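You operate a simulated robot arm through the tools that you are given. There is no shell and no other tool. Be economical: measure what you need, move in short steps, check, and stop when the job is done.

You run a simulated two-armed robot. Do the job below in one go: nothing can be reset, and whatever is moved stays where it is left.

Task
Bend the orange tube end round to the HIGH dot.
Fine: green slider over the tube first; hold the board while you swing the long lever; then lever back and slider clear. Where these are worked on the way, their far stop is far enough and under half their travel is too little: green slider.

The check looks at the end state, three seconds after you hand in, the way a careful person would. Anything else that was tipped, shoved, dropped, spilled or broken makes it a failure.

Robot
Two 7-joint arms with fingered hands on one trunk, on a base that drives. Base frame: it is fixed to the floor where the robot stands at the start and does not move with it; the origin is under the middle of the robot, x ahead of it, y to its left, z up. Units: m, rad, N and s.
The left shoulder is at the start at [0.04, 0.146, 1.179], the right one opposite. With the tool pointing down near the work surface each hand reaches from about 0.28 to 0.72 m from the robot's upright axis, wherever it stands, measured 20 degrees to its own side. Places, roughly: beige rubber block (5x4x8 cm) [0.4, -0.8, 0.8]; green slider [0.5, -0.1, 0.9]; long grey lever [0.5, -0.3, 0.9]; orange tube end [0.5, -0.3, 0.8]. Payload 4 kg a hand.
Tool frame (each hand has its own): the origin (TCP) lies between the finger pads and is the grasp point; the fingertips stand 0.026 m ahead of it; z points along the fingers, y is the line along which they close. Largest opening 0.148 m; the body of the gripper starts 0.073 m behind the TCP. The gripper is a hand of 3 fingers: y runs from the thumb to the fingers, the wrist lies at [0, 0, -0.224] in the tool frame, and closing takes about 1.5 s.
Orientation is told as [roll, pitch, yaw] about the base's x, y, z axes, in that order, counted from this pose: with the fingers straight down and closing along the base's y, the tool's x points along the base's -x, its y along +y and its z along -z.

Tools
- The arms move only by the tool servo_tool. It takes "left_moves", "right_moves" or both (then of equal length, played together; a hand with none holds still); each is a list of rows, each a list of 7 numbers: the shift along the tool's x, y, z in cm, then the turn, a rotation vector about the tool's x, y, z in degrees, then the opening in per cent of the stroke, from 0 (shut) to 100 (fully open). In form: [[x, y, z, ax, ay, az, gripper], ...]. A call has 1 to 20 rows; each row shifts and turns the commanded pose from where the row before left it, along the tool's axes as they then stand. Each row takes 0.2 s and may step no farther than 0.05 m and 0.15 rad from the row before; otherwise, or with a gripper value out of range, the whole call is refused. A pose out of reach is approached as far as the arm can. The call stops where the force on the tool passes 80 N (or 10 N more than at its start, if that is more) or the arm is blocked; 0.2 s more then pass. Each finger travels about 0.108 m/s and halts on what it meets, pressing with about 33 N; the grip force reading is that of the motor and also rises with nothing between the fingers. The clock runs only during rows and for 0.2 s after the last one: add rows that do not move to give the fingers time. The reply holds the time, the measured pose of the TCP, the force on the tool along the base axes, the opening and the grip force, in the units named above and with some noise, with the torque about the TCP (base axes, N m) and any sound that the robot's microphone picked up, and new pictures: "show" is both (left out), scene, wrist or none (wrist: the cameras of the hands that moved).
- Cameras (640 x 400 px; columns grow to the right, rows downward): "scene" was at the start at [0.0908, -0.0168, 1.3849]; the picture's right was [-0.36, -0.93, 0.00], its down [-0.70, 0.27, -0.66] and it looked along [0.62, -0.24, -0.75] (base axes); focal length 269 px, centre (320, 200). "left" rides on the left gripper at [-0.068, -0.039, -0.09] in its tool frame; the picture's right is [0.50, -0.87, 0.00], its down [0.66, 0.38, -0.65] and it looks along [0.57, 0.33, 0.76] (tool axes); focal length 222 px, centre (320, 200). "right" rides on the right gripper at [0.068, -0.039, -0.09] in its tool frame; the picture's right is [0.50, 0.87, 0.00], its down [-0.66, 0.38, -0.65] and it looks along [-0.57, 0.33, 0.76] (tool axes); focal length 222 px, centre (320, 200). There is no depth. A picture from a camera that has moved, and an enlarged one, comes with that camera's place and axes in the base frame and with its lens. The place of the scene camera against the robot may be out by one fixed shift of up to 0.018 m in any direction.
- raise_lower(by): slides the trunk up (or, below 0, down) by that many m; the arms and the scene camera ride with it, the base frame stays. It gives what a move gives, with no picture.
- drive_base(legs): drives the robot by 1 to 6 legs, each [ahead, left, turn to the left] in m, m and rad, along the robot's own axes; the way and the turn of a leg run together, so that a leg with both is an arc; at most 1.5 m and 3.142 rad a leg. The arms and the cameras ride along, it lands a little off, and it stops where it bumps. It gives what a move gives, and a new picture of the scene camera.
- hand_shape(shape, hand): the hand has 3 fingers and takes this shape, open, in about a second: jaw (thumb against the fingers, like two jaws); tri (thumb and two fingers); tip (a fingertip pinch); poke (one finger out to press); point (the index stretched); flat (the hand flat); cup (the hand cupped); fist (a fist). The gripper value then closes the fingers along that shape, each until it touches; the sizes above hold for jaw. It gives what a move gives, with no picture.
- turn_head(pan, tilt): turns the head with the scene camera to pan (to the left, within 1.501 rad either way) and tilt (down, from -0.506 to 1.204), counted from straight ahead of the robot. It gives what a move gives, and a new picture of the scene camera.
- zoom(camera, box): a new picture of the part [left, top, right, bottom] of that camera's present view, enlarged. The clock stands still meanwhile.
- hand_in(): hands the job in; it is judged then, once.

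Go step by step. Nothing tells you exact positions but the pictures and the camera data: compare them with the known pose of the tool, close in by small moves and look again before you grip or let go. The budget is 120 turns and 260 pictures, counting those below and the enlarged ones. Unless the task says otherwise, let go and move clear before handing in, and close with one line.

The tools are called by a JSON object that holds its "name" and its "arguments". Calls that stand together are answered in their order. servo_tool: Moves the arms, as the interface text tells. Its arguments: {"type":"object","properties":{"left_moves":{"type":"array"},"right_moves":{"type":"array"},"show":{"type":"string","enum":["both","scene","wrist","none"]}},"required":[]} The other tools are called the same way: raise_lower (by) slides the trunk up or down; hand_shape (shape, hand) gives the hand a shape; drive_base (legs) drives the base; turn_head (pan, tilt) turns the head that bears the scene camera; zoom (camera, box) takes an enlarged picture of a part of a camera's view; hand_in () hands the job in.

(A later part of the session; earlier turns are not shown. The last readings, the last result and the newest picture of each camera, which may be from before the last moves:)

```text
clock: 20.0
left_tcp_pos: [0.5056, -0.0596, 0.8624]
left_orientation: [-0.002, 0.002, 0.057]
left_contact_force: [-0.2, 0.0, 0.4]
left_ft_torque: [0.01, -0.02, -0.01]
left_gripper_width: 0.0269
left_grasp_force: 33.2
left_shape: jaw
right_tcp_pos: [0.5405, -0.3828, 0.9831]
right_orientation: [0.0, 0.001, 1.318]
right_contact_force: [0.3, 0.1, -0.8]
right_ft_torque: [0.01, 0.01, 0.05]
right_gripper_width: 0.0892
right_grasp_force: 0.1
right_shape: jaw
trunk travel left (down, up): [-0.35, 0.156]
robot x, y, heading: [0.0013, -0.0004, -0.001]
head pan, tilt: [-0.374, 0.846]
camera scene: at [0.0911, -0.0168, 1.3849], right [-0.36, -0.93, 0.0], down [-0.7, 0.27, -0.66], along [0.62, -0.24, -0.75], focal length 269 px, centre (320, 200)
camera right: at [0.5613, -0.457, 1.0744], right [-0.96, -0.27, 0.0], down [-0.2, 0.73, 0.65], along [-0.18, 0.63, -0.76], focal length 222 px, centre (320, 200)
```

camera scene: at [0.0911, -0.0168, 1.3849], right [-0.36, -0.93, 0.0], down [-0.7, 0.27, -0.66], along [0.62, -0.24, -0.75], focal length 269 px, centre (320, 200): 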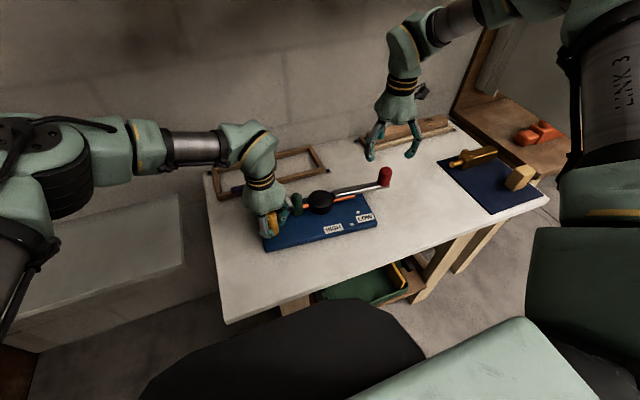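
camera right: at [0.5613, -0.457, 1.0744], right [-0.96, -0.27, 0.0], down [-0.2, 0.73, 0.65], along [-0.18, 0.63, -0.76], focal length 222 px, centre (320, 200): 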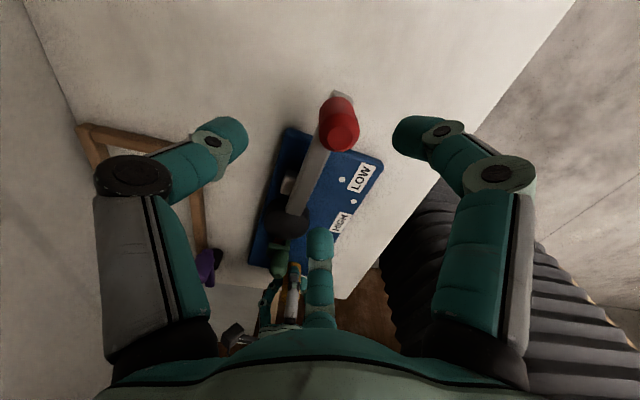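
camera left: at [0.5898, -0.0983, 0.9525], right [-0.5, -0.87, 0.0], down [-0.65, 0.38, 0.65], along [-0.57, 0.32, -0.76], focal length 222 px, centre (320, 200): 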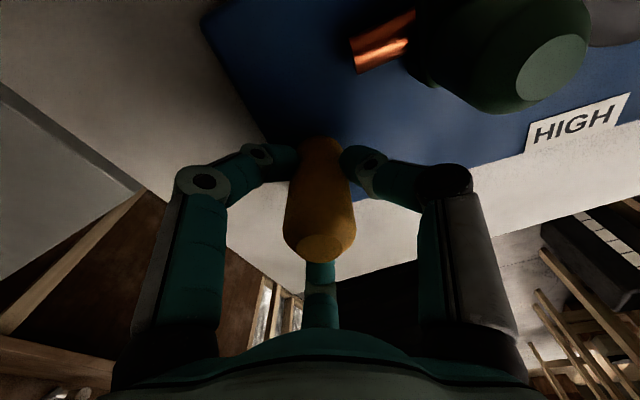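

The knob looks to sit ~1.5 cm nearer than first estimated, about (0.525, -0.384). Correcting and lowering a bit to re-check.

{"name": "servo_tool", "arguments": {"right_moves": [[0.4, 1.4, 1, 0, 0, 0, 50], [0, 0, 2, 0, 0, 0, 50], [0, 0, 0, 0, 0, 0, 50]]}}

{"name": "zoom", "arguments": {"camera": "scene", "box": [280, 90, 440, 250]}}

```text
clock: 20.8
left_tcp_pos: [0.5072, -0.0594, 0.8631]
left_orientation: [0.0, 0.002, 0.059]
left_contact_force: [0.1, -0.3, 0.2]
left_ft_torque: [-0.03, -0.02, 0.04]
left_gripper_width: 0.0272
left_grasp_force: 33.4
left_shape: jaw
right_tcp_pos: [0.5263, -0.3842, 0.9544]
right_orientation: [0.0, -0.002, 1.319]
right_contact_force: [0.0, 0.1, -0.6]
right_ft_torque: [0.0, 0.0, 0.02]
right_gripper_width: 0.0744
right_grasp_force: 0.1
right_shape: jaw
trunk travel left (down, up): [-0.35, 0.156]
robot x, y, heading: [0.0002, -0.0004, 0.0]
head pan, tilt: [-0.374, 0.846]
camera scene: at [0.0912, -0.0168, 1.3849], right [-0.36, -0.93, 0.0], down [-0.7, 0.27, -0.66], along [0.62, -0.24, -0.75], focal length 269 px, centre (320, 200)
camera right: at [0.5466, -0.4579, 1.045], right [-0.96, -0.27, 0.0], down [-0.2, 0.73, 0.65], along [-0.18, 0.63, -0.76], focal length 222 px, centre (320, 200)
```

scene: 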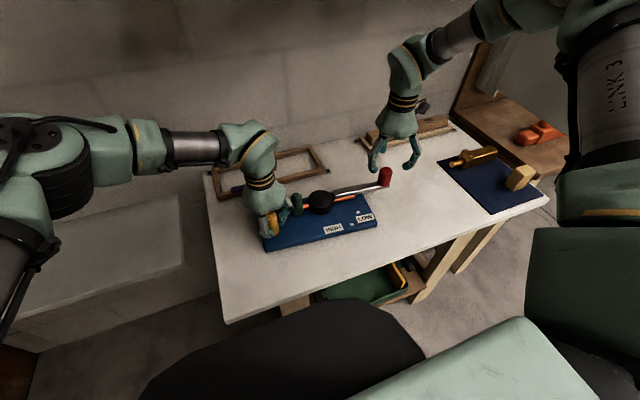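
right: 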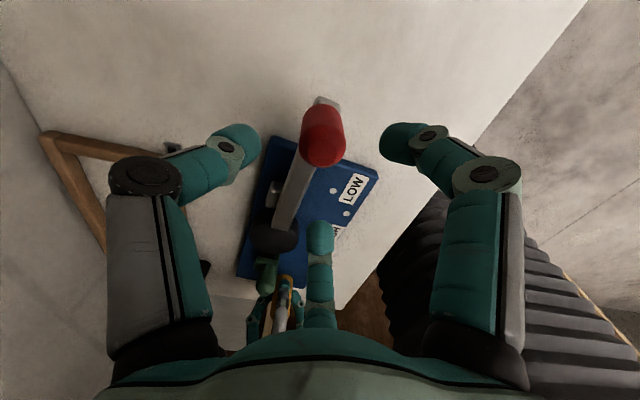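

```text
2.50 times, centred on (360, 170) of scene
camera zoom: at [0.0912, -0.0168, 1.3849], right [-0.36, -0.93, 0.0], down [-0.7, 0.27, -0.66], along [0.62, -0.24, -0.75], focal length 672 px, centre (220, 275)
```

zoom: 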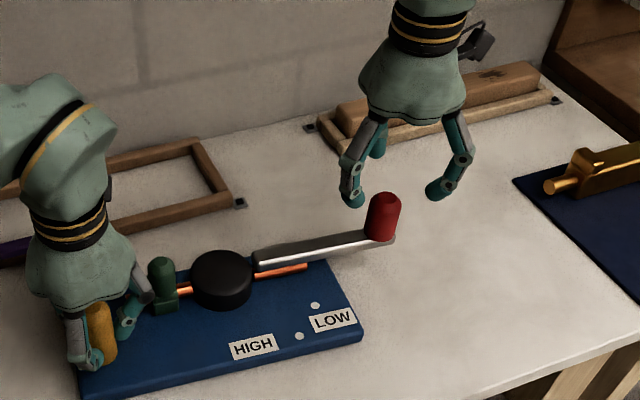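

Knob centre refined to (0.521, -0.382). Descending around it and closing.

{"name": "servo_tool", "arguments": {"right_moves": [[0, 0.5, 2, 0, 0, 0, 50], [0, 0, 2, 0, 0, 0, 50], [0, 0, 2, 0, 0, 0, 50], [0, 0, 1.8, 0, 0, 0, 50], [0, 0, 0, 0, 0, 0, 50]]}}

{"name": "zoom", "arguments": {"camera": "scene", "box": [280, 90, 440, 250]}}

```text
clock: 22.0
left_tcp_pos: [0.5059, -0.0601, 0.8628]
left_orientation: [-0.001, 0.002, 0.058]
left_contact_force: [-0.4, 0.5, -0.6]
left_ft_torque: [0.05, 0.01, 0.03]
left_gripper_width: 0.0272
left_grasp_force: 33.2
left_shape: jaw
right_tcp_pos: [0.5202, -0.3815, 0.8764]
right_orientation: [0.001, -0.002, 1.319]
right_contact_force: [0.8, -0.1, 0.0]
right_ft_torque: [0.01, -0.01, 0.01]
right_gripper_width: 0.0745
right_grasp_force: 0.0
right_shape: jaw
trunk travel left (down, up): [-0.35, 0.156]
robot x, y, heading: [-0.0028, 0.0045, -0.001]
head pan, tilt: [-0.374, 0.846]
camera scene: at [0.0911, -0.0168, 1.3849], right [-0.36, -0.93, 0.0], down [-0.7, 0.27, -0.66], along [0.62, -0.24, -0.75], focal length 269 px, centre (320, 200)
camera right: at [0.5416, -0.4562, 0.9666], right [-0.96, -0.27, 0.0], down [-0.2, 0.73, 0.65], along [-0.18, 0.63, -0.76], focal length 222 px, centre (320, 200)
```

scene: 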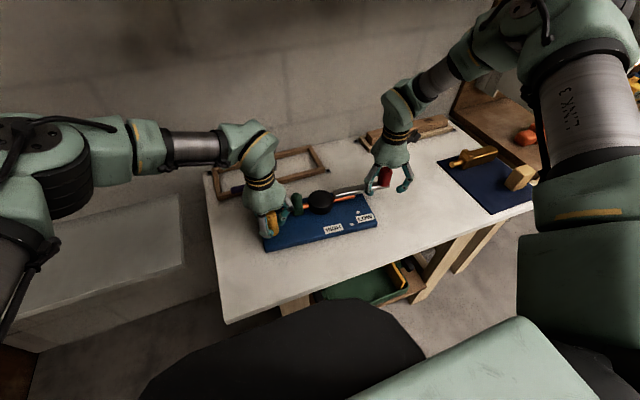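
right: 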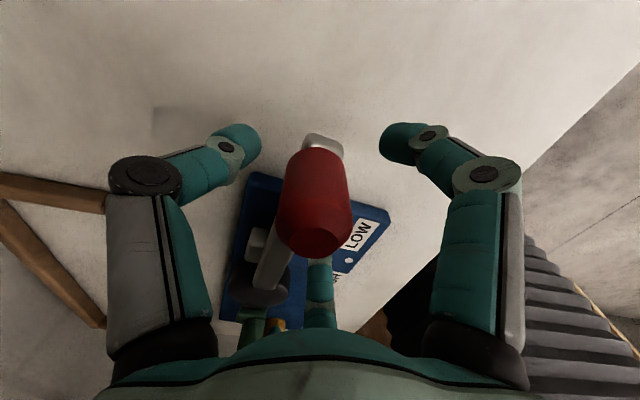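

```text
2.50 times, centred on (360, 170) of scene
camera zoom: at [0.0911, -0.0168, 1.3849], right [-0.36, -0.93, 0.0], down [-0.7, 0.27, -0.66], along [0.62, -0.24, -0.75], focal length 672 px, centre (220, 275)
```

zoom: 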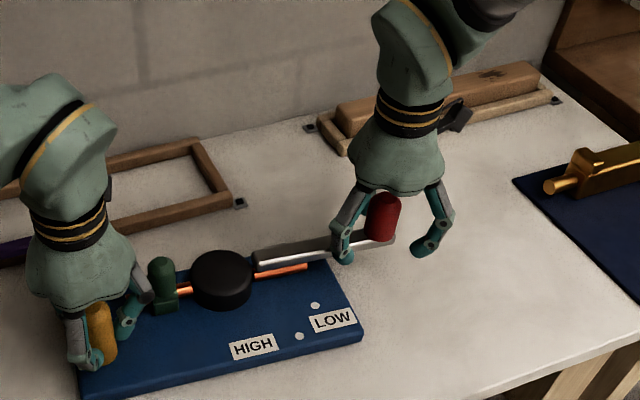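

The knob lies centred between the fingers. Closing.

{"name": "servo_tool", "arguments": {"right_moves": [[0, 0, 0, 0, 0, 0, 40], [0, 0, 0, 0, 0, 0, 28], [0, 0, 0, 0, 0, 0, 20], [0, 0, 0, 0, 0, 0, 12], [0, 0, 0, 0, 0, 0, 8], [0, 0, 0, 0, 0, 0, 8]]}}

{"name": "zoom", "arguments": {"camera": "scene", "box": [240, 120, 420, 260]}}

```text
clock: 23.4
left_tcp_pos: [0.5067, -0.0605, 0.8635]
left_orientation: [0.001, 0.002, 0.06]
left_contact_force: [0.9, 4.3, 0.9]
left_ft_torque: [-0.01, 0.03, 0.06]
left_gripper_width: 0.0269
left_grasp_force: 33.4
left_shape: jaw
right_tcp_pos: [0.5211, -0.383, 0.8757]
right_orientation: [0.002, 0.0, 1.318]
right_contact_force: [0.5, -4.8, 0.2]
right_ft_torque: [-0.04, -0.03, -0.02]
right_gripper_width: 0.0293
right_grasp_force: 33.1
right_shape: jaw
trunk travel left (down, up): [-0.35, 0.156]
robot x, y, heading: [0.0031, 0.0009, 0.001]
head pan, tilt: [-0.374, 0.846]
camera scene: at [0.0917, -0.0172, 1.3848], right [-0.36, -0.93, 0.0], down [-0.7, 0.27, -0.66], along [0.62, -0.24, -0.75], focal length 269 px, centre (320, 200)
camera right: at [0.5418, -0.4569, 0.9664], right [-0.96, -0.27, 0.0], down [-0.2, 0.73, 0.65], along [-0.18, 0.63, -0.76], focal length 222 px, centre (320, 200)
```

scene: 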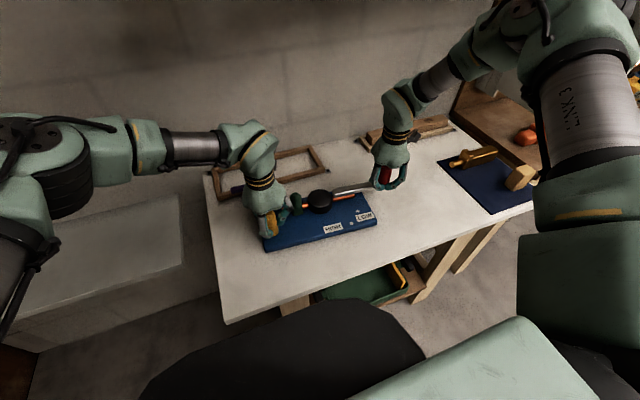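
right: 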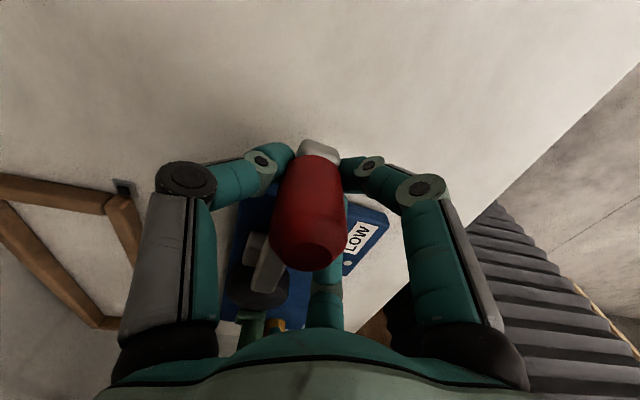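

```text
2.86 times, centred on (330, 190) of scene
camera zoom: at [0.0917, -0.0172, 1.3848], right [-0.36, -0.93, 0.0], down [-0.7, 0.27, -0.66], along [0.62, -0.24, -0.75], focal length 769 px, centre (291, 229)
```

zoom: 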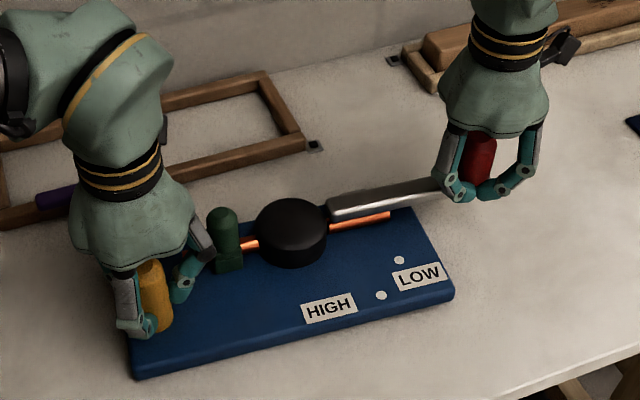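

Both grips are firm. I take the pivot at about (0.541, -0.208), lever radius ~0.176. Swinging the lever along that arc in small steps, turning the hand with it.

{"name": "servo_tool", "arguments": {"right_moves": [[0.128, 1.222, 0, 0, 0, 4, 8], [0.128, 1.222, 0, 0, 0, 4, 8], [0, 0, 0, 0, 0, 0, 8]]}}

{"name": "zoom", "arguments": {"camera": "scene", "box": [240, 120, 420, 260]}}

```text
clock: 24.2
left_tcp_pos: [0.5064, -0.0598, 0.8629]
left_orientation: [0.0, 0.003, 0.06]
left_contact_force: [-0.1, 9.1, -3.5]
left_ft_torque: [0.19, -0.03, -0.01]
left_gripper_width: 0.0264
left_grasp_force: 32.9
left_shape: jaw
right_tcp_pos: [0.4967, -0.3782, 0.8746]
right_orientation: [0.0, -0.001, 1.178]
right_contact_force: [-0.9, -9.3, -0.4]
right_ft_torque: [-0.11, -0.04, -0.11]
right_gripper_width: 0.0294
right_grasp_force: 33.3
right_shape: jaw
trunk travel left (down, up): [-0.35, 0.156]
robot x, y, heading: [-0.0011, -0.0011, 0.003]
head pan, tilt: [-0.374, 0.846]
camera scene: at [0.0918, -0.0173, 1.3848], right [-0.36, -0.93, 0.0], down [-0.7, 0.27, -0.66], along [0.62, -0.24, -0.75], focal length 269 px, centre (320, 200)
camera right: at [0.5071, -0.4551, 0.9664], right [-0.99, -0.13, 0.0], down [-0.1, 0.75, 0.65], along [-0.09, 0.65, -0.76], focal length 222 px, centre (320, 200)
```

scene: 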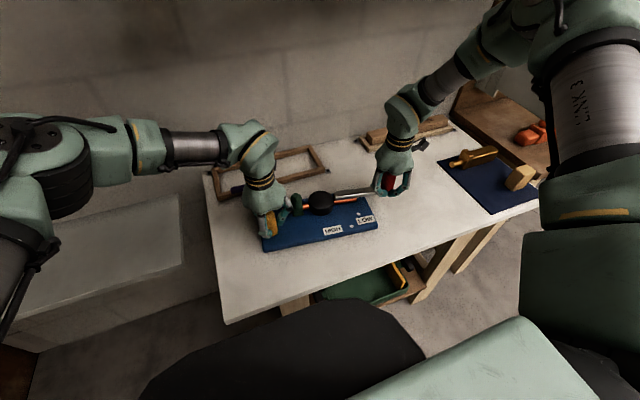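
right: 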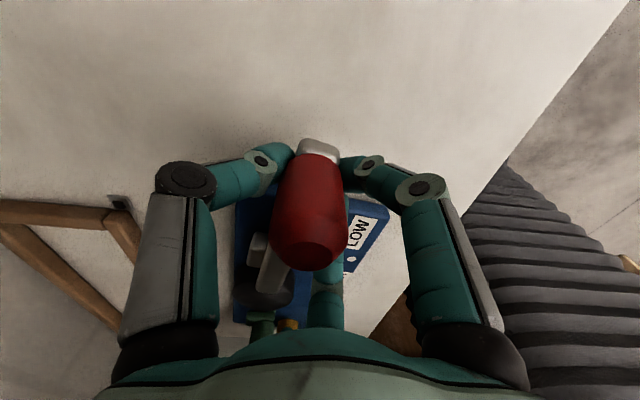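

```text
2.86 times, centred on (330, 190) of scene
camera zoom: at [0.0918, -0.0173, 1.3848], right [-0.36, -0.93, 0.0], down [-0.7, 0.27, -0.66], along [0.62, -0.24, -0.75], focal length 769 px, centre (291, 229)
```

zoom: 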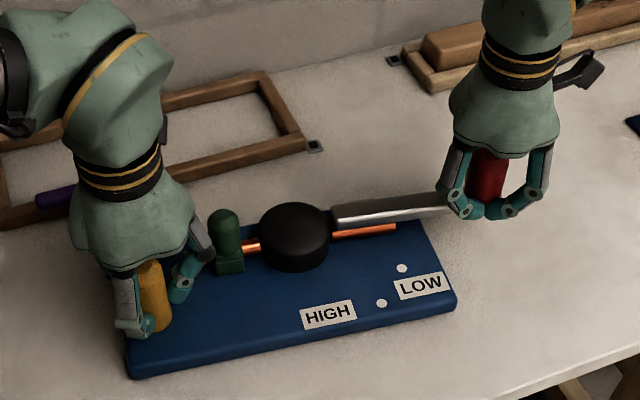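

The board turned slightly about the post instead of the lever bending the tube, but the hands now press toward each other (9 N), and that compression is what folds the lever against the board. Continuing along the arc, watching forces.

{"name": "servo_tool", "arguments": {"right_moves": [[0.128, 1.222, 0, 0, 0, 4, 8], [0.128, 1.222, 0, 0, 0, 4, 8], [0.128, 1.222, 0, 0, 0, 4, 8], [0, 0, 0, 0, 0, 0, 8]], "show": "wrist"}}

{"name": "zoom", "arguments": {"camera": "scene", "box": [240, 120, 420, 260]}}

```text
clock: 25.2
left_tcp_pos: [0.5071, -0.0605, 0.863]
left_orientation: [-0.002, 0.002, 0.061]
left_contact_force: [3.3, 12.7, -2.6]
left_ft_torque: [0.32, -0.06, 0.18]
left_gripper_width: 0.026
left_grasp_force: 32.8
left_shape: jaw
right_tcp_pos: [0.4631, -0.3648, 0.874]
right_orientation: [0.0, -0.001, 0.969]
right_contact_force: [-1.0, -13.1, -2.9]
right_ft_torque: [-0.16, 0.0, -0.27]
right_gripper_width: 0.0287
right_grasp_force: 32.7
right_shape: jaw
trunk travel left (down, up): [-0.35, 0.156]
robot x, y, heading: [-0.0006, 0.0019, 0.005]
head pan, tilt: [-0.374, 0.846]
camera right: at [0.4562, -0.442, 0.9664], right [-1.0, 0.08, 0.0], down [0.06, 0.75, 0.65], along [0.05, 0.65, -0.76], focal length 222 px, centre (320, 200)
```

right: 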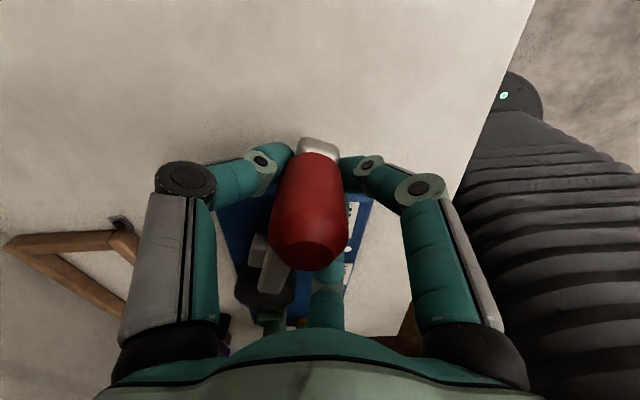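

```text
2.86 times, centred on (330, 190) of scene
camera zoom: at [0.0918, -0.0174, 1.3848], right [-0.36, -0.93, 0.0], down [-0.7, 0.27, -0.66], along [0.62, -0.24, -0.75], focal length 769 px, centre (291, 229)
```

zoom: 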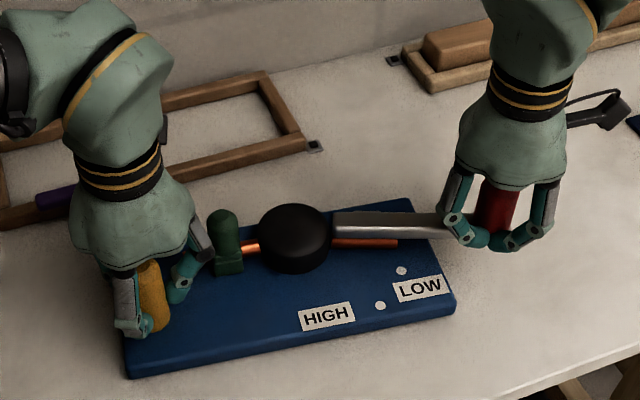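

Now the board stays and the tube is bending with the lever; forces are modest. Continuing.

{"name": "servo_tool", "arguments": {"right_moves": [[0.128, 1.222, 0, 0, 0, 4, 8], [0.128, 1.222, 0, 0, 0, 4, 8], [0.128, 1.222, 0, 0, 0, 4, 8], [0, 0, 0, 0, 0, 0, 8]], "show": "none"}}

{"name": "zoom", "arguments": {"camera": "scene", "box": [240, 120, 420, 260]}}

```text
clock: 26.2
left_tcp_pos: [0.5059, -0.0608, 0.8638]
left_orientation: [-0.004, 0.002, 0.059]
left_contact_force: [4.0, 7.5, -0.3]
left_ft_torque: [0.21, -0.05, 0.2]
left_gripper_width: 0.0262
left_grasp_force: 32.9
left_shape: jaw
right_tcp_pos: [0.4312, -0.3453, 0.8754]
right_orientation: [0.002, -0.002, 0.761]
right_contact_force: [-1.7, -7.8, -3.0]
right_ft_torque: [-0.14, -0.01, -0.22]
right_gripper_width: 0.0285
right_grasp_force: 32.9
right_shape: jaw
trunk travel left (down, up): [-0.35, 0.156]
robot x, y, heading: [-0.0012, -0.0017, 0.003]
head pan, tilt: [-0.374, 0.846]
```

```text
2.86 times, centred on (330, 190) of scene
camera zoom: at [0.0916, -0.0173, 1.3848], right [-0.36, -0.93, 0.0], down [-0.7, 0.27, -0.66], along [0.62, -0.24, -0.75], focal length 769 px, centre (291, 229)
```

zoom: 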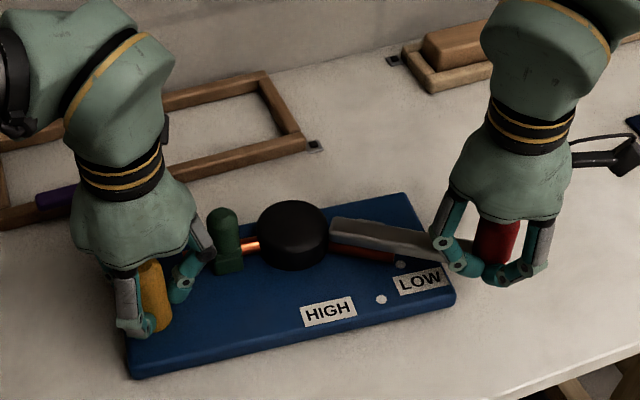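

The tube end is near the LOW dot now. On toward HIGH.

{"name": "servo_tool", "arguments": {"right_moves": [[0.128, 1.222, 0, 0, 0, 4, 8], [0.128, 1.222, 0, 0, 0, 4, 8], [0.128, 1.222, 0, 0, 0, 4, 8], [0, 0, 0, 0, 0, 0, 8]], "show": "none"}}

{"name": "zoom", "arguments": {"camera": "scene", "box": [240, 120, 420, 260]}}

```text
clock: 27.2
left_tcp_pos: [0.5059, -0.0617, 0.8644]
left_orientation: [-0.004, 0.002, 0.057]
left_contact_force: [3.9, 4.6, 1.3]
left_ft_torque: [0.13, -0.04, 0.16]
left_gripper_width: 0.0261
left_grasp_force: 32.9
left_shape: jaw
right_tcp_pos: [0.4052, -0.3193, 0.8769]
right_orientation: [0.003, -0.001, 0.55]
right_contact_force: [-2.0, -4.4, -4.3]
right_ft_torque: [-0.11, -0.06, -0.19]
right_gripper_width: 0.0285
right_grasp_force: 33.1
right_shape: jaw
trunk travel left (down, up): [-0.35, 0.156]
robot x, y, heading: [0.0019, 0.0011, 0.004]
head pan, tilt: [-0.374, 0.846]
```

```text
2.86 times, centred on (330, 190) of scene
camera zoom: at [0.0916, -0.0173, 1.3848], right [-0.36, -0.93, 0.0], down [-0.7, 0.27, -0.66], along [0.62, -0.24, -0.75], focal length 769 px, centre (291, 229)
```

zoom: 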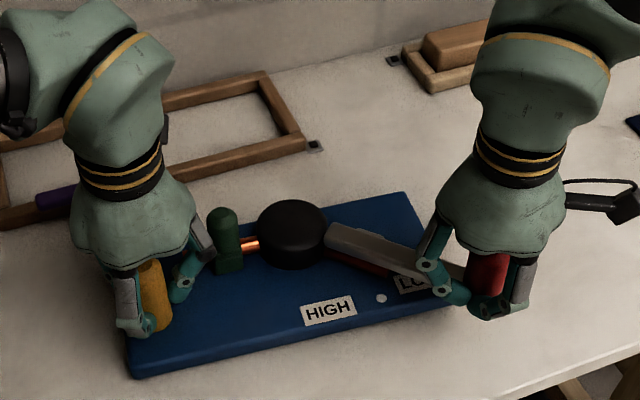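

Tube end about two-thirds of the way between dots. 8° more.

{"name": "servo_tool", "arguments": {"right_moves": [[0.128, 1.222, 0, 0, 0, 4, 8], [0.128, 1.222, 0, 0, 0, 4, 8], [0, 0, 0, 0, 0, 0, 8]], "show": "wrist"}}

{"name": "zoom", "arguments": {"camera": "scene", "box": [290, 170, 390, 250]}}

```text
clock: 28.0
left_tcp_pos: [0.5063, -0.0603, 0.8634]
left_orientation: [-0.002, 0.001, 0.058]
left_contact_force: [4.6, 3.9, 2.3]
left_ft_torque: [0.1, -0.06, 0.17]
left_gripper_width: 0.0266
left_grasp_force: 33.4
left_shape: jaw
right_tcp_pos: [0.3907, -0.3009, 0.8759]
right_orientation: [0.003, -0.001, 0.412]
right_contact_force: [-2.0, -3.6, -6.0]
right_ft_torque: [-0.17, -0.05, -0.13]
right_gripper_width: 0.0284
right_grasp_force: 33.2
right_shape: jaw
trunk travel left (down, up): [-0.35, 0.156]
robot x, y, heading: [0.0027, 0.0022, 0.005]
head pan, tilt: [-0.374, 0.846]
camera right: at [0.3451, -0.3619, 0.9668], right [-0.8, 0.59, 0.0], down [0.45, 0.61, 0.66], along [0.39, 0.53, -0.76], focal length 222 px, centre (320, 200)
```

right: 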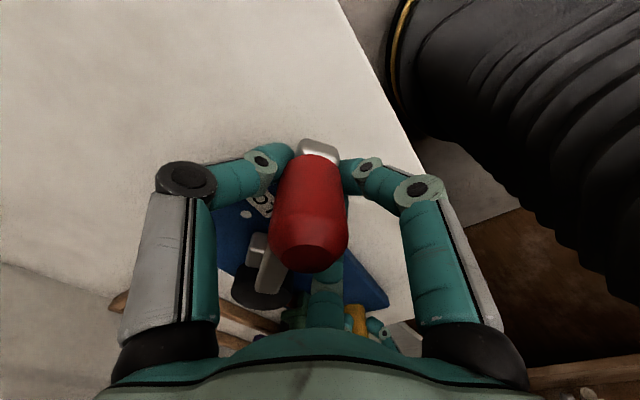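

```text
5.00 times, centred on (340, 210) of scene
camera zoom: at [0.0915, -0.0172, 1.3848], right [-0.36, -0.93, 0.0], down [-0.7, 0.27, -0.66], along [0.62, -0.24, -0.75], focal length 1345 px, centre (220, 150)
```

zoom: 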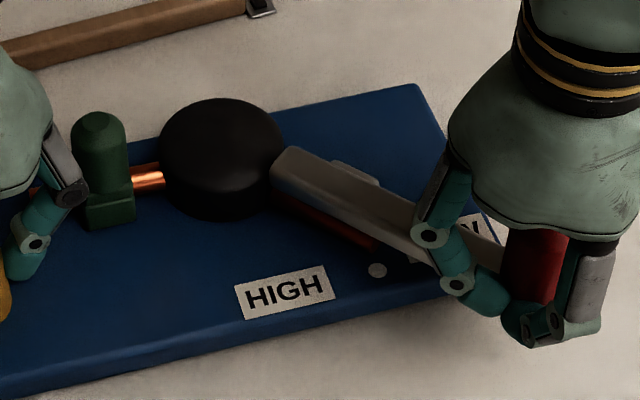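

Tube end now lies ~1 cm short of the HIGH dot. 4° more, then I'll ease back to see any springback.

{"name": "servo_tool", "arguments": {"right_moves": [[0.128, 1.222, 0, 0, 0, 4, 8], [0.06, 0.6, 0, 0, 0, 2, 8], [0, 0, 0, 0, 0, 0, 8]], "show": "none"}}

{"name": "zoom", "arguments": {"camera": "scene", "box": [290, 170, 390, 250]}}

```text
clock: 28.8
left_tcp_pos: [0.5061, -0.061, 0.8638]
left_orientation: [-0.002, 0.002, 0.059]
left_contact_force: [5.0, 2.4, 4.0]
left_ft_torque: [0.06, -0.08, 0.19]
left_gripper_width: 0.0265
left_grasp_force: 33.2
left_shape: jaw
right_tcp_pos: [0.3824, -0.2837, 0.8758]
right_orientation: [0.0, -0.001, 0.307]
right_contact_force: [-1.6, -2.8, -4.4]
right_ft_torque: [-0.12, -0.04, -0.14]
right_gripper_width: 0.0284
right_grasp_force: 33.3
right_shape: jaw
trunk travel left (down, up): [-0.35, 0.156]
robot x, y, heading: [-0.0001, 0.001, -0.003]
head pan, tilt: [-0.374, 0.846]
```

```text
5.00 times, centred on (340, 210) of scene
camera zoom: at [0.0913, -0.0171, 1.3849], right [-0.36, -0.93, 0.0], down [-0.7, 0.27, -0.66], along [0.62, -0.24, -0.75], focal length 1345 px, centre (220, 150)
```

zoom: 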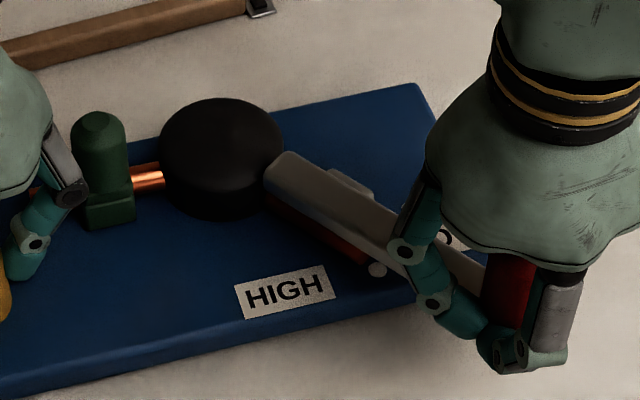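

The end looks about over the HIGH dot. Backing the lever off ~16° to see where the tube settles.

{"name": "servo_tool", "arguments": {"right_moves": [[-0.213, -1.21, 0, 0, 0, -4, 8], [-0.213, -1.21, 0, 0, 0, -4, 8], [-0.213, -1.21, 0, 0, 0, -4, 8], [-0.213, -1.21, 0, 0, 0, -4, 8], [0, 0, 0, 0, 0, 0, 8]], "show": "none"}}

{"name": "zoom", "arguments": {"camera": "scene", "box": [290, 170, 390, 250]}}

```text
clock: 30.0
left_tcp_pos: [0.5053, -0.0596, 0.8634]
left_orientation: [-0.003, 0.002, 0.058]
left_contact_force: [-0.7, -1.3, 2.9]
left_ft_torque: [0.0, 0.04, 0.01]
left_gripper_width: 0.0266
left_grasp_force: 33.1
left_shape: jaw
right_tcp_pos: [0.4077, -0.3238, 0.8751]
right_orientation: [0.001, 0.0, 0.586]
right_contact_force: [0.1, 0.3, -5.1]
right_ft_torque: [-0.04, -0.09, -0.01]
right_gripper_width: 0.0281
right_grasp_force: 32.9
right_shape: jaw
trunk travel left (down, up): [-0.35, 0.156]
robot x, y, heading: [-0.0023, 0.0022, -0.004]
head pan, tilt: [-0.374, 0.846]
```

```text
5.00 times, centred on (340, 210) of scene
camera zoom: at [0.0909, -0.0167, 1.3849], right [-0.36, -0.93, 0.0], down [-0.7, 0.27, -0.66], along [0.62, -0.24, -0.75], focal length 1345 px, centre (220, 150)
```

zoom: 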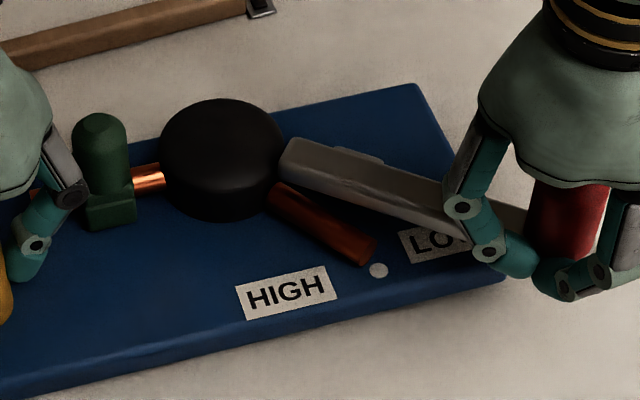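

Little springback; the tube points nearly at the dot, but height parallax makes it uncertain. I'll let go of the lever here and look from the right wrist camera for a second angle.

{"name": "servo_tool", "arguments": {"right_moves": [[0, 0, 0, 0, 0, 0, 30], [0, 0, 0, 0, 0, 0, 50], [0, 0, -2, 0, 0, 0, 50], [0, 0, -4, 0, 0, 0, 50], [0, 0, -4, 0, 0, 0, 50], [-2, 2, -2, 0, 0, 0, 50], [-2, 2, 0, 0, 0, 0, 50], [0, 0, 0, 0, 0, 0, 50]], "show": "wrist"}}

{"name": "zoom", "arguments": {"camera": "scene", "box": [290, 170, 390, 250]}}

```text
clock: 31.8
left_tcp_pos: [0.5063, -0.0607, 0.8623]
left_orientation: [-0.001, 0.001, 0.058]
left_contact_force: [0.8, -0.1, -4.0]
left_ft_torque: [0.05, -0.06, 0.06]
left_gripper_width: 0.0266
left_grasp_force: 32.9
left_shape: jaw
right_tcp_pos: [0.4204, -0.2687, 0.9955]
right_orientation: [0.001, 0.001, 0.586]
right_contact_force: [-0.2, -0.4, -0.1]
right_ft_torque: [-0.01, 0.0, 0.0]
right_gripper_width: 0.0735
right_grasp_force: 0.0
right_shape: jaw
trunk travel left (down, up): [-0.35, 0.156]
robot x, y, heading: [-0.0004, -0.0025, -0.001]
head pan, tilt: [-0.374, 0.846]
camera right: at [0.3855, -0.3386, 1.0871], right [-0.9, 0.45, 0.0], down [0.34, 0.68, 0.65], along [0.29, 0.59, -0.76], focal length 222 px, centre (320, 200)
```

right: 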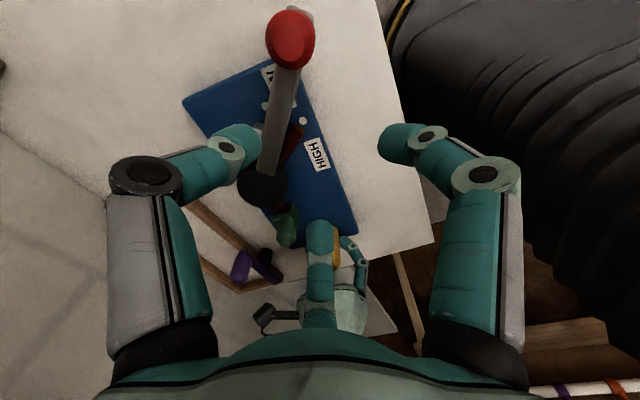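

```text
5.00 times, centred on (340, 210) of scene
camera zoom: at [0.0908, -0.0171, 1.3849], right [-0.36, -0.93, 0.0], down [-0.7, 0.27, -0.66], along [0.62, -0.24, -0.75], focal length 1345 px, centre (220, 150)
```

zoom: 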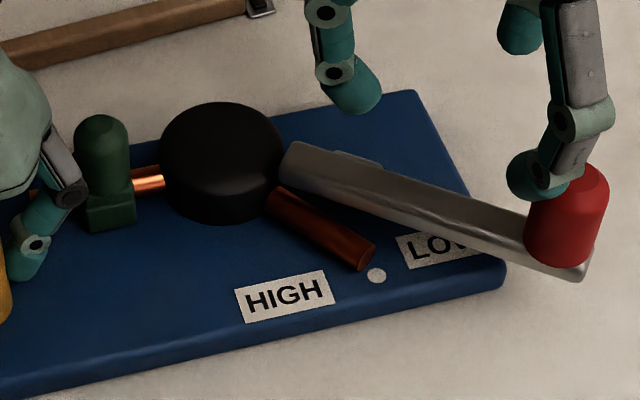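

{"name": "zoom", "arguments": {"camera": "right", "box": [240, 60, 360, 180]}}

{"name": "zoom", "arguments": {"camera": "scene", "box": [320, 190, 380, 230]}}

```text
3.33 times, centred on (300, 120) of right
camera zoom: at [0.3855, -0.3386, 1.0871], right [-0.9, 0.45, 0.0], down [0.34, 0.68, 0.65], along [0.29, 0.59, -0.76], focal length 740 px, centre (387, 467)
```

zoom: 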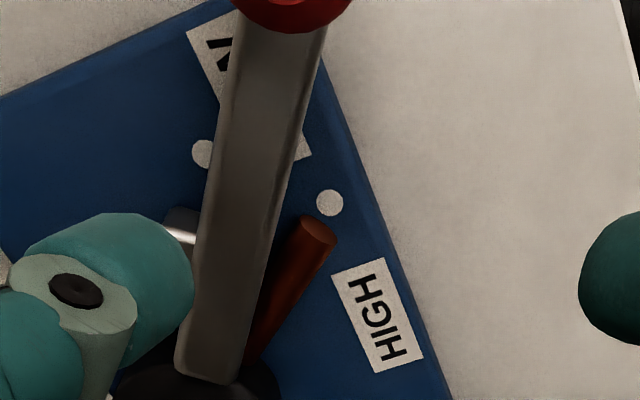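

```text
10.00 times, centred on (350, 210) of scene
camera zoom: at [0.0908, -0.0171, 1.3849], right [-0.36, -0.93, 0.0], down [-0.7, 0.27, -0.66], along [0.62, -0.24, -0.75], focal length 2690 px, centre (20, 100)
```

zoom: 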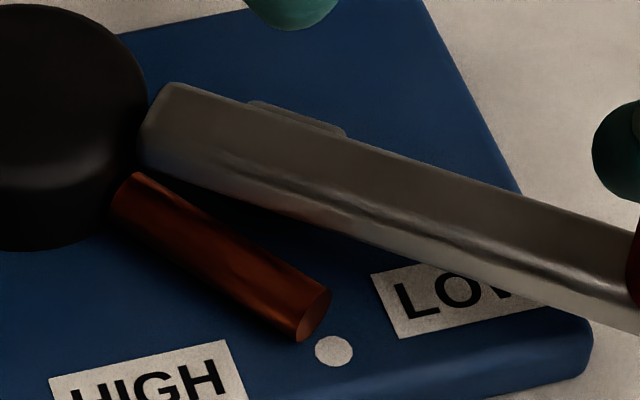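

Triangulating end and dot: the end lies on the pivot–dot line within about 1°, 1 cm above the board and a few mm inside the dot, so the bend is right. Now I regrip the lever to take it back.

{"name": "servo_tool", "arguments": {"right_moves": [[2, -2, 0, 0, 0, 0, 50], [2, -2, 2, 0, 0, 0, 50], [0, 0, 4, 0, 0, 0, 50], [0, 0, 4, 0, 0, 0, 50], [0, 0, 2, 0, 0, 0, 50], [0, 0, 0, 0, 0, 0, 30], [0, 0, 0, 0, 0, 0, 15], [0, 0, 0, 0, 0, 0, 8], [0, 0, 0, 0, 0, 0, 8], [-0.213, -1.21, 0, 0, 0, -4, 8], [-0.213, -1.21, 0, 0, 0, -4, 8], [-0.213, -1.21, 0, 0, 0, -4, 8], [0, 0, 0, 0, 0, 0, 8]], "show": "none"}}

{"name": "zoom", "arguments": {"camera": "scene", "box": [240, 120, 420, 260]}}

```text
clock: 34.6
left_tcp_pos: [0.5052, -0.0609, 0.8621]
left_orientation: [-0.002, 0.001, 0.058]
left_contact_force: [0.7, -0.6, 0.7]
left_ft_torque: [-0.04, -0.06, 0.12]
left_gripper_width: 0.0267
left_grasp_force: 33.0
left_shape: jaw
right_tcp_pos: [0.4359, -0.3494, 0.8751]
right_orientation: [0.001, 0.0, 0.797]
right_contact_force: [-0.6, 0.6, -4.7]
right_ft_torque: [-0.05, -0.03, 0.02]
right_gripper_width: 0.0291
right_grasp_force: 32.7
right_shape: jaw
trunk travel left (down, up): [-0.35, 0.156]
robot x, y, heading: [0.0027, -0.0018, -0.002]
head pan, tilt: [-0.374, 0.846]
```

```text
2.86 times, centred on (330, 190) of scene
camera zoom: at [0.0913, -0.0171, 1.3849], right [-0.36, -0.93, 0.0], down [-0.7, 0.27, -0.66], along [0.62, -0.24, -0.75], focal length 769 px, centre (291, 229)
```

zoom: 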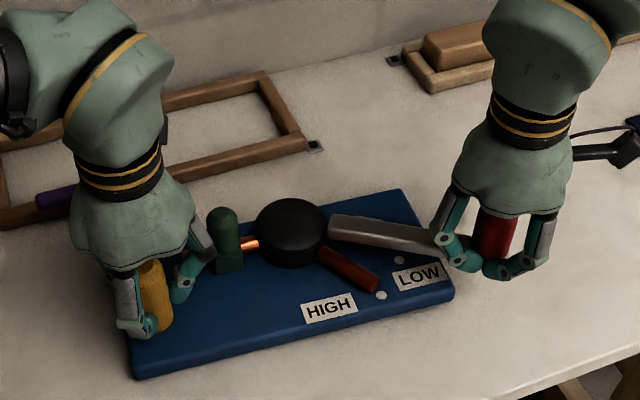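

Lever swings back freely and the tube stays. Continuing to the start position.

{"name": "servo_tool", "arguments": {"right_moves": [[-0.213, -1.21, 0, 0, 0, -4, 8], [-0.213, -1.21, 0, 0, 0, -4, 8], [-0.213, -1.21, 0, 0, 0, -4, 8], [-0.213, -1.21, 0, 0, 0, -4, 8], [-0.213, -1.21, 0, 0, 0, -4, 8], [0, 0, 0, 0, 0, 0, 8]], "show": "none"}}

{"name": "zoom", "arguments": {"camera": "scene", "box": [240, 120, 420, 260]}}

```text
clock: 36.0
left_tcp_pos: [0.5051, -0.0601, 0.8633]
left_orientation: [-0.001, 0.001, 0.058]
left_contact_force: [0.4, -1.6, -0.9]
left_ft_torque: [-0.07, 0.0, 0.14]
left_gripper_width: 0.0266
left_grasp_force: 33.2
left_shape: jaw
right_tcp_pos: [0.4902, -0.3765, 0.8755]
right_orientation: [0.001, 0.001, 1.147]
right_contact_force: [-0.5, 0.8, -5.3]
right_ft_torque: [-0.03, -0.08, 0.02]
right_gripper_width: 0.0287
right_grasp_force: 32.9
right_shape: jaw
trunk travel left (down, up): [-0.35, 0.156]
robot x, y, heading: [-0.0021, 0.0005, 0.002]
head pan, tilt: [-0.374, 0.846]
```

```text
2.86 times, centred on (330, 190) of scene
camera zoom: at [0.0913, -0.0171, 1.3849], right [-0.36, -0.93, 0.0], down [-0.7, 0.27, -0.66], along [0.62, -0.24, -0.75], focal length 769 px, centre (291, 229)
```

zoom: 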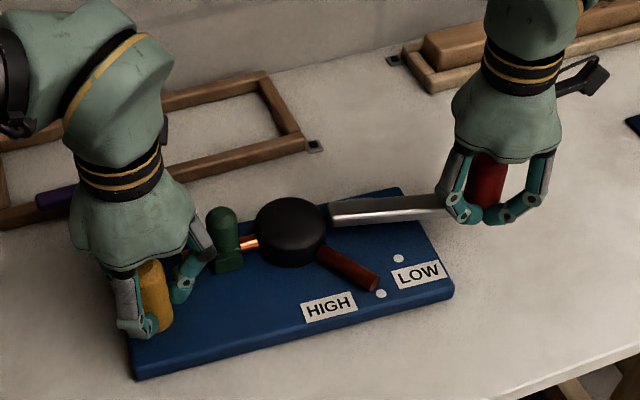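

About 10° left.

{"name": "servo_tool", "arguments": {"right_moves": [[-0.213, -1.21, 0, 0, 0, -4, 8], [-0.213, -1.21, 0, 0, 0, -4, 8], [-0.1, -0.6, 0, 0, 0, -2, 8], [0, 0, 0, 0, 0, 0, 8]], "show": "none"}}

{"name": "zoom", "arguments": {"camera": "scene", "box": [240, 120, 420, 260]}}

```text
clock: 37.0
left_tcp_pos: [0.506, -0.0596, 0.8633]
left_orientation: [0.0, 0.001, 0.057]
left_contact_force: [0.0, -0.5, -2.5]
left_ft_torque: [-0.1, 0.01, 0.14]
left_gripper_width: 0.0264
left_grasp_force: 33.0
left_shape: jaw
right_tcp_pos: [0.521, -0.3826, 0.8758]
right_orientation: [0.003, -0.002, 1.321]
right_contact_force: [-1.3, -0.1, -4.0]
right_ft_torque: [-0.01, -0.1, -0.03]
right_gripper_width: 0.0287
right_grasp_force: 33.4
right_shape: jaw
trunk travel left (down, up): [-0.35, 0.156]
robot x, y, heading: [0.0017, 0.0006, -0.001]
head pan, tilt: [-0.374, 0.846]
```

```text
2.86 times, centred on (330, 190) of scene
camera zoom: at [0.0915, -0.0172, 1.3848], right [-0.36, -0.93, 0.0], down [-0.7, 0.27, -0.66], along [0.62, -0.24, -0.75], focal length 769 px, centre (291, 229)
```

zoom: 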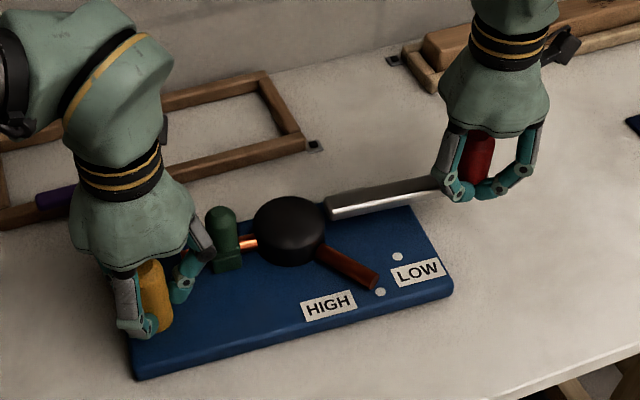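

Lever is home. Releasing and lifting the right hand well clear.

{"name": "servo_tool", "arguments": {"right_moves": [[0, 0, 0, 0, 0, 0, 30], [0, 0, 0, 0, 0, 0, 50], [0, 0, 0, 0, 0, 0, 55], [0, 0, -2, 0, 0, 0, 55], [0, 0, -4, 0, 0, 0, 55], [0, 0, -4, 0, 0, 0, 55], [0, 0, -4, 0, 0, 0, 55], [4, 0, -2, 0, 0, 0, 55], [4, 0, -2, 0, 0, 0, 55], [0, 0, 0, 0, 0, 0, 55]], "show": "none"}}

{"name": "servo_tool", "arguments": {"left_moves": [[0, 0, 0, 0, 0, 0, 25], [0, 0, 0, 0, 0, 0, 40], [0, 0, 0, 0, 0, 0, 43], [0, 0, -2, 0, 0, 0, 43], [0, 0, -3, 0, 0, 0, 43], [0, 0, -4, 0, 0, 0, 43], [0, 0, -1.5, 0, 0, 0, 40], [0, 0, 0, 0, 0, 0, 40]]}}

{"name": "zoom", "arguments": {"camera": "scene", "box": [240, 120, 420, 260]}}

```text
clock: 39.2
left_tcp_pos: [0.5073, -0.0598, 0.8629]
left_orientation: [-0.002, 0.003, 0.057]
left_contact_force: [0.1, 0.2, -4.2]
left_ft_torque: [0.03, -0.04, 0.09]
left_gripper_width: 0.0265
left_grasp_force: 32.9
left_shape: jaw
right_tcp_pos: [0.5013, -0.4606, 1.0551]
right_orientation: [0.001, 0.0, 1.321]
right_contact_force: [0.4, 0.1, -0.5]
right_ft_torque: [0.01, 0.04, 0.0]
right_gripper_width: 0.081
right_grasp_force: 0.0
right_shape: jaw
trunk travel left (down, up): [-0.35, 0.156]
robot x, y, heading: [-0.0028, -0.0003, -0.0]
head pan, tilt: [-0.374, 0.846]
```

```text
clock: 41.0
left_tcp_pos: [0.5075, -0.0594, 0.9691]
left_orientation: [-0.001, 0.004, 0.058]
left_contact_force: [0.0, 0.0, 0.3]
left_ft_torque: [0.03, 0.01, 0.01]
left_gripper_width: 0.0597
left_grasp_force: 0.0
left_shape: jaw
right_tcp_pos: [0.5009, -0.4619, 1.0546]
right_orientation: [-0.001, 0.0, 1.319]
right_contact_force: [-0.4, -0.4, -0.3]
right_ft_torque: [0.0, 0.01, 0.0]
right_gripper_width: 0.0806
right_grasp_force: 0.1
right_shape: jaw
trunk travel left (down, up): [-0.35, 0.156]
robot x, y, heading: [-0.0019, 0.0005, 0.002]
head pan, tilt: [-0.374, 0.846]
camera scene: at [0.0911, -0.0169, 1.3849], right [-0.36, -0.93, 0.0], down [-0.7, 0.27, -0.66], along [0.62, -0.24, -0.75], focal length 269 px, centre (320, 200)
camera left: at [0.5772, -0.0942, 1.0585], right [-0.45, -0.89, 0.0], down [-0.67, 0.34, 0.65], along [-0.59, 0.29, -0.76], focal length 222 px, centre (320, 200)
```

scene: 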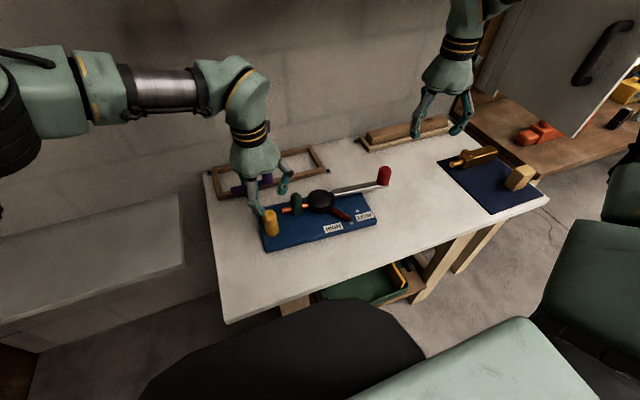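
left: 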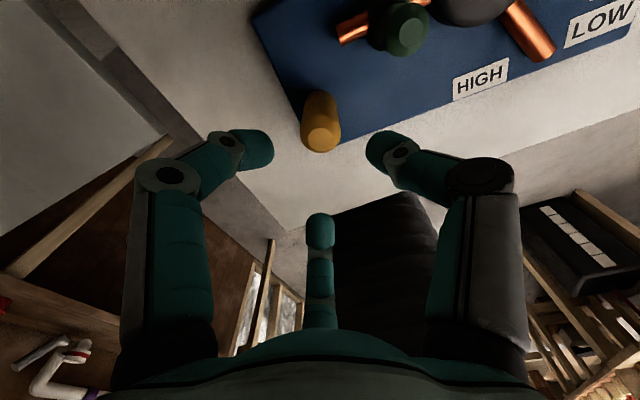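

```text
2.86 times, centred on (330, 190) of scene
camera zoom: at [0.0911, -0.0169, 1.3849], right [-0.36, -0.93, 0.0], down [-0.7, 0.27, -0.66], along [0.62, -0.24, -0.75], focal length 769 px, centre (291, 229)
```

zoom: 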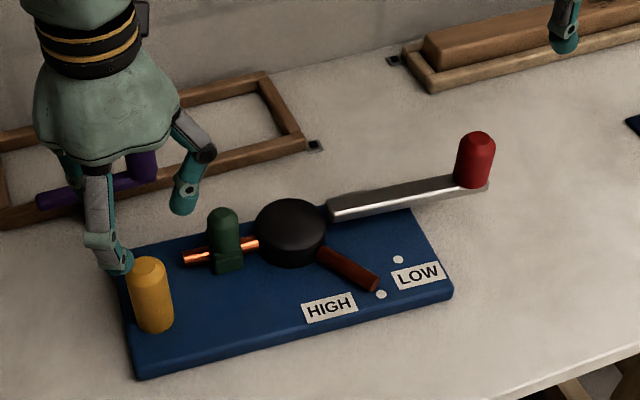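

Both hands are clear and the layout is intact. Now the left hand goes back to the green slider, now at about (0.539, -0.134).

{"name": "servo_tool", "arguments": {"left_moves": [[-0.9, -2.6, 0, 0, 0, 0, 33], [-0.9, -2.6, 0, 0, 0, 0, 33], [-0.8, -2.5, 0, 0, 0, 0, 33], [0, 0, 2, 0, 0, 3.3, 33], [0, 0, 2, 0, 0, 0, 33], [0, 0, 0, 0, 0, 0, 33]]}}

{"name": "zoom", "arguments": {"camera": "scene", "box": [240, 120, 420, 260]}}

```text
clock: 42.4
left_tcp_pos: [0.537, -0.136, 0.9279]
left_orientation: [-0.001, 0.002, 0.0]
left_contact_force: [-0.4, -0.9, 0.6]
left_ft_torque: [0.01, 0.0, -0.01]
left_gripper_width: 0.0493
left_grasp_force: 0.1
left_shape: jaw
right_tcp_pos: [0.5005, -0.4598, 1.0552]
right_orientation: [0.0, -0.002, 1.32]
right_contact_force: [0.7, 0.3, 0.5]
right_ft_torque: [0.04, 0.0, 0.01]
right_gripper_width: 0.081
right_grasp_force: 0.1
right_shape: jaw
trunk travel left (down, up): [-0.35, 0.156]
robot x, y, heading: [0.0016, -0.0038, -0.001]
head pan, tilt: [-0.374, 0.846]
camera scene: at [0.0906, -0.0171, 1.3849], right [-0.36, -0.93, 0.0], down [-0.7, 0.27, -0.66], along [0.62, -0.24, -0.75], focal length 269 px, centre (320, 200)
camera left: at [0.605, -0.1744, 1.0186], right [-0.5, -0.87, 0.0], down [-0.65, 0.38, 0.65], along [-0.57, 0.33, -0.76], focal length 222 px, centre (320, 200)
```

scene: 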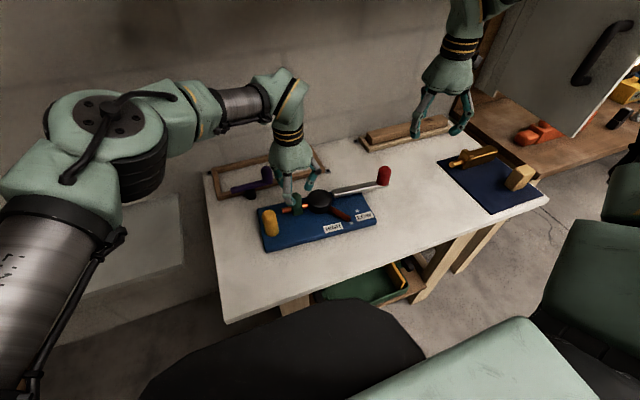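
left: 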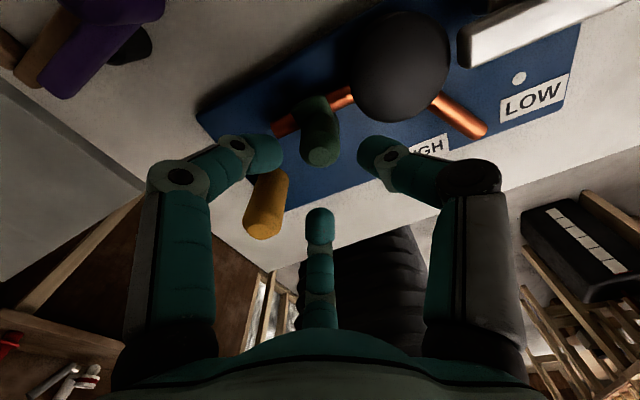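

```text
2.86 times, centred on (330, 190) of scene
camera zoom: at [0.0906, -0.0171, 1.3849], right [-0.36, -0.93, 0.0], down [-0.7, 0.27, -0.66], along [0.62, -0.24, -0.75], focal length 769 px, centre (291, 229)
```

zoom: 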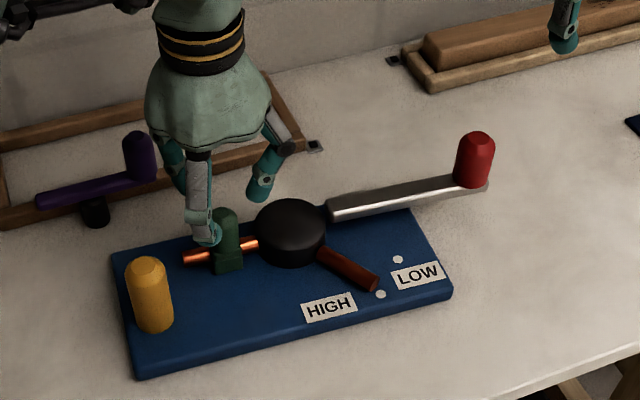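

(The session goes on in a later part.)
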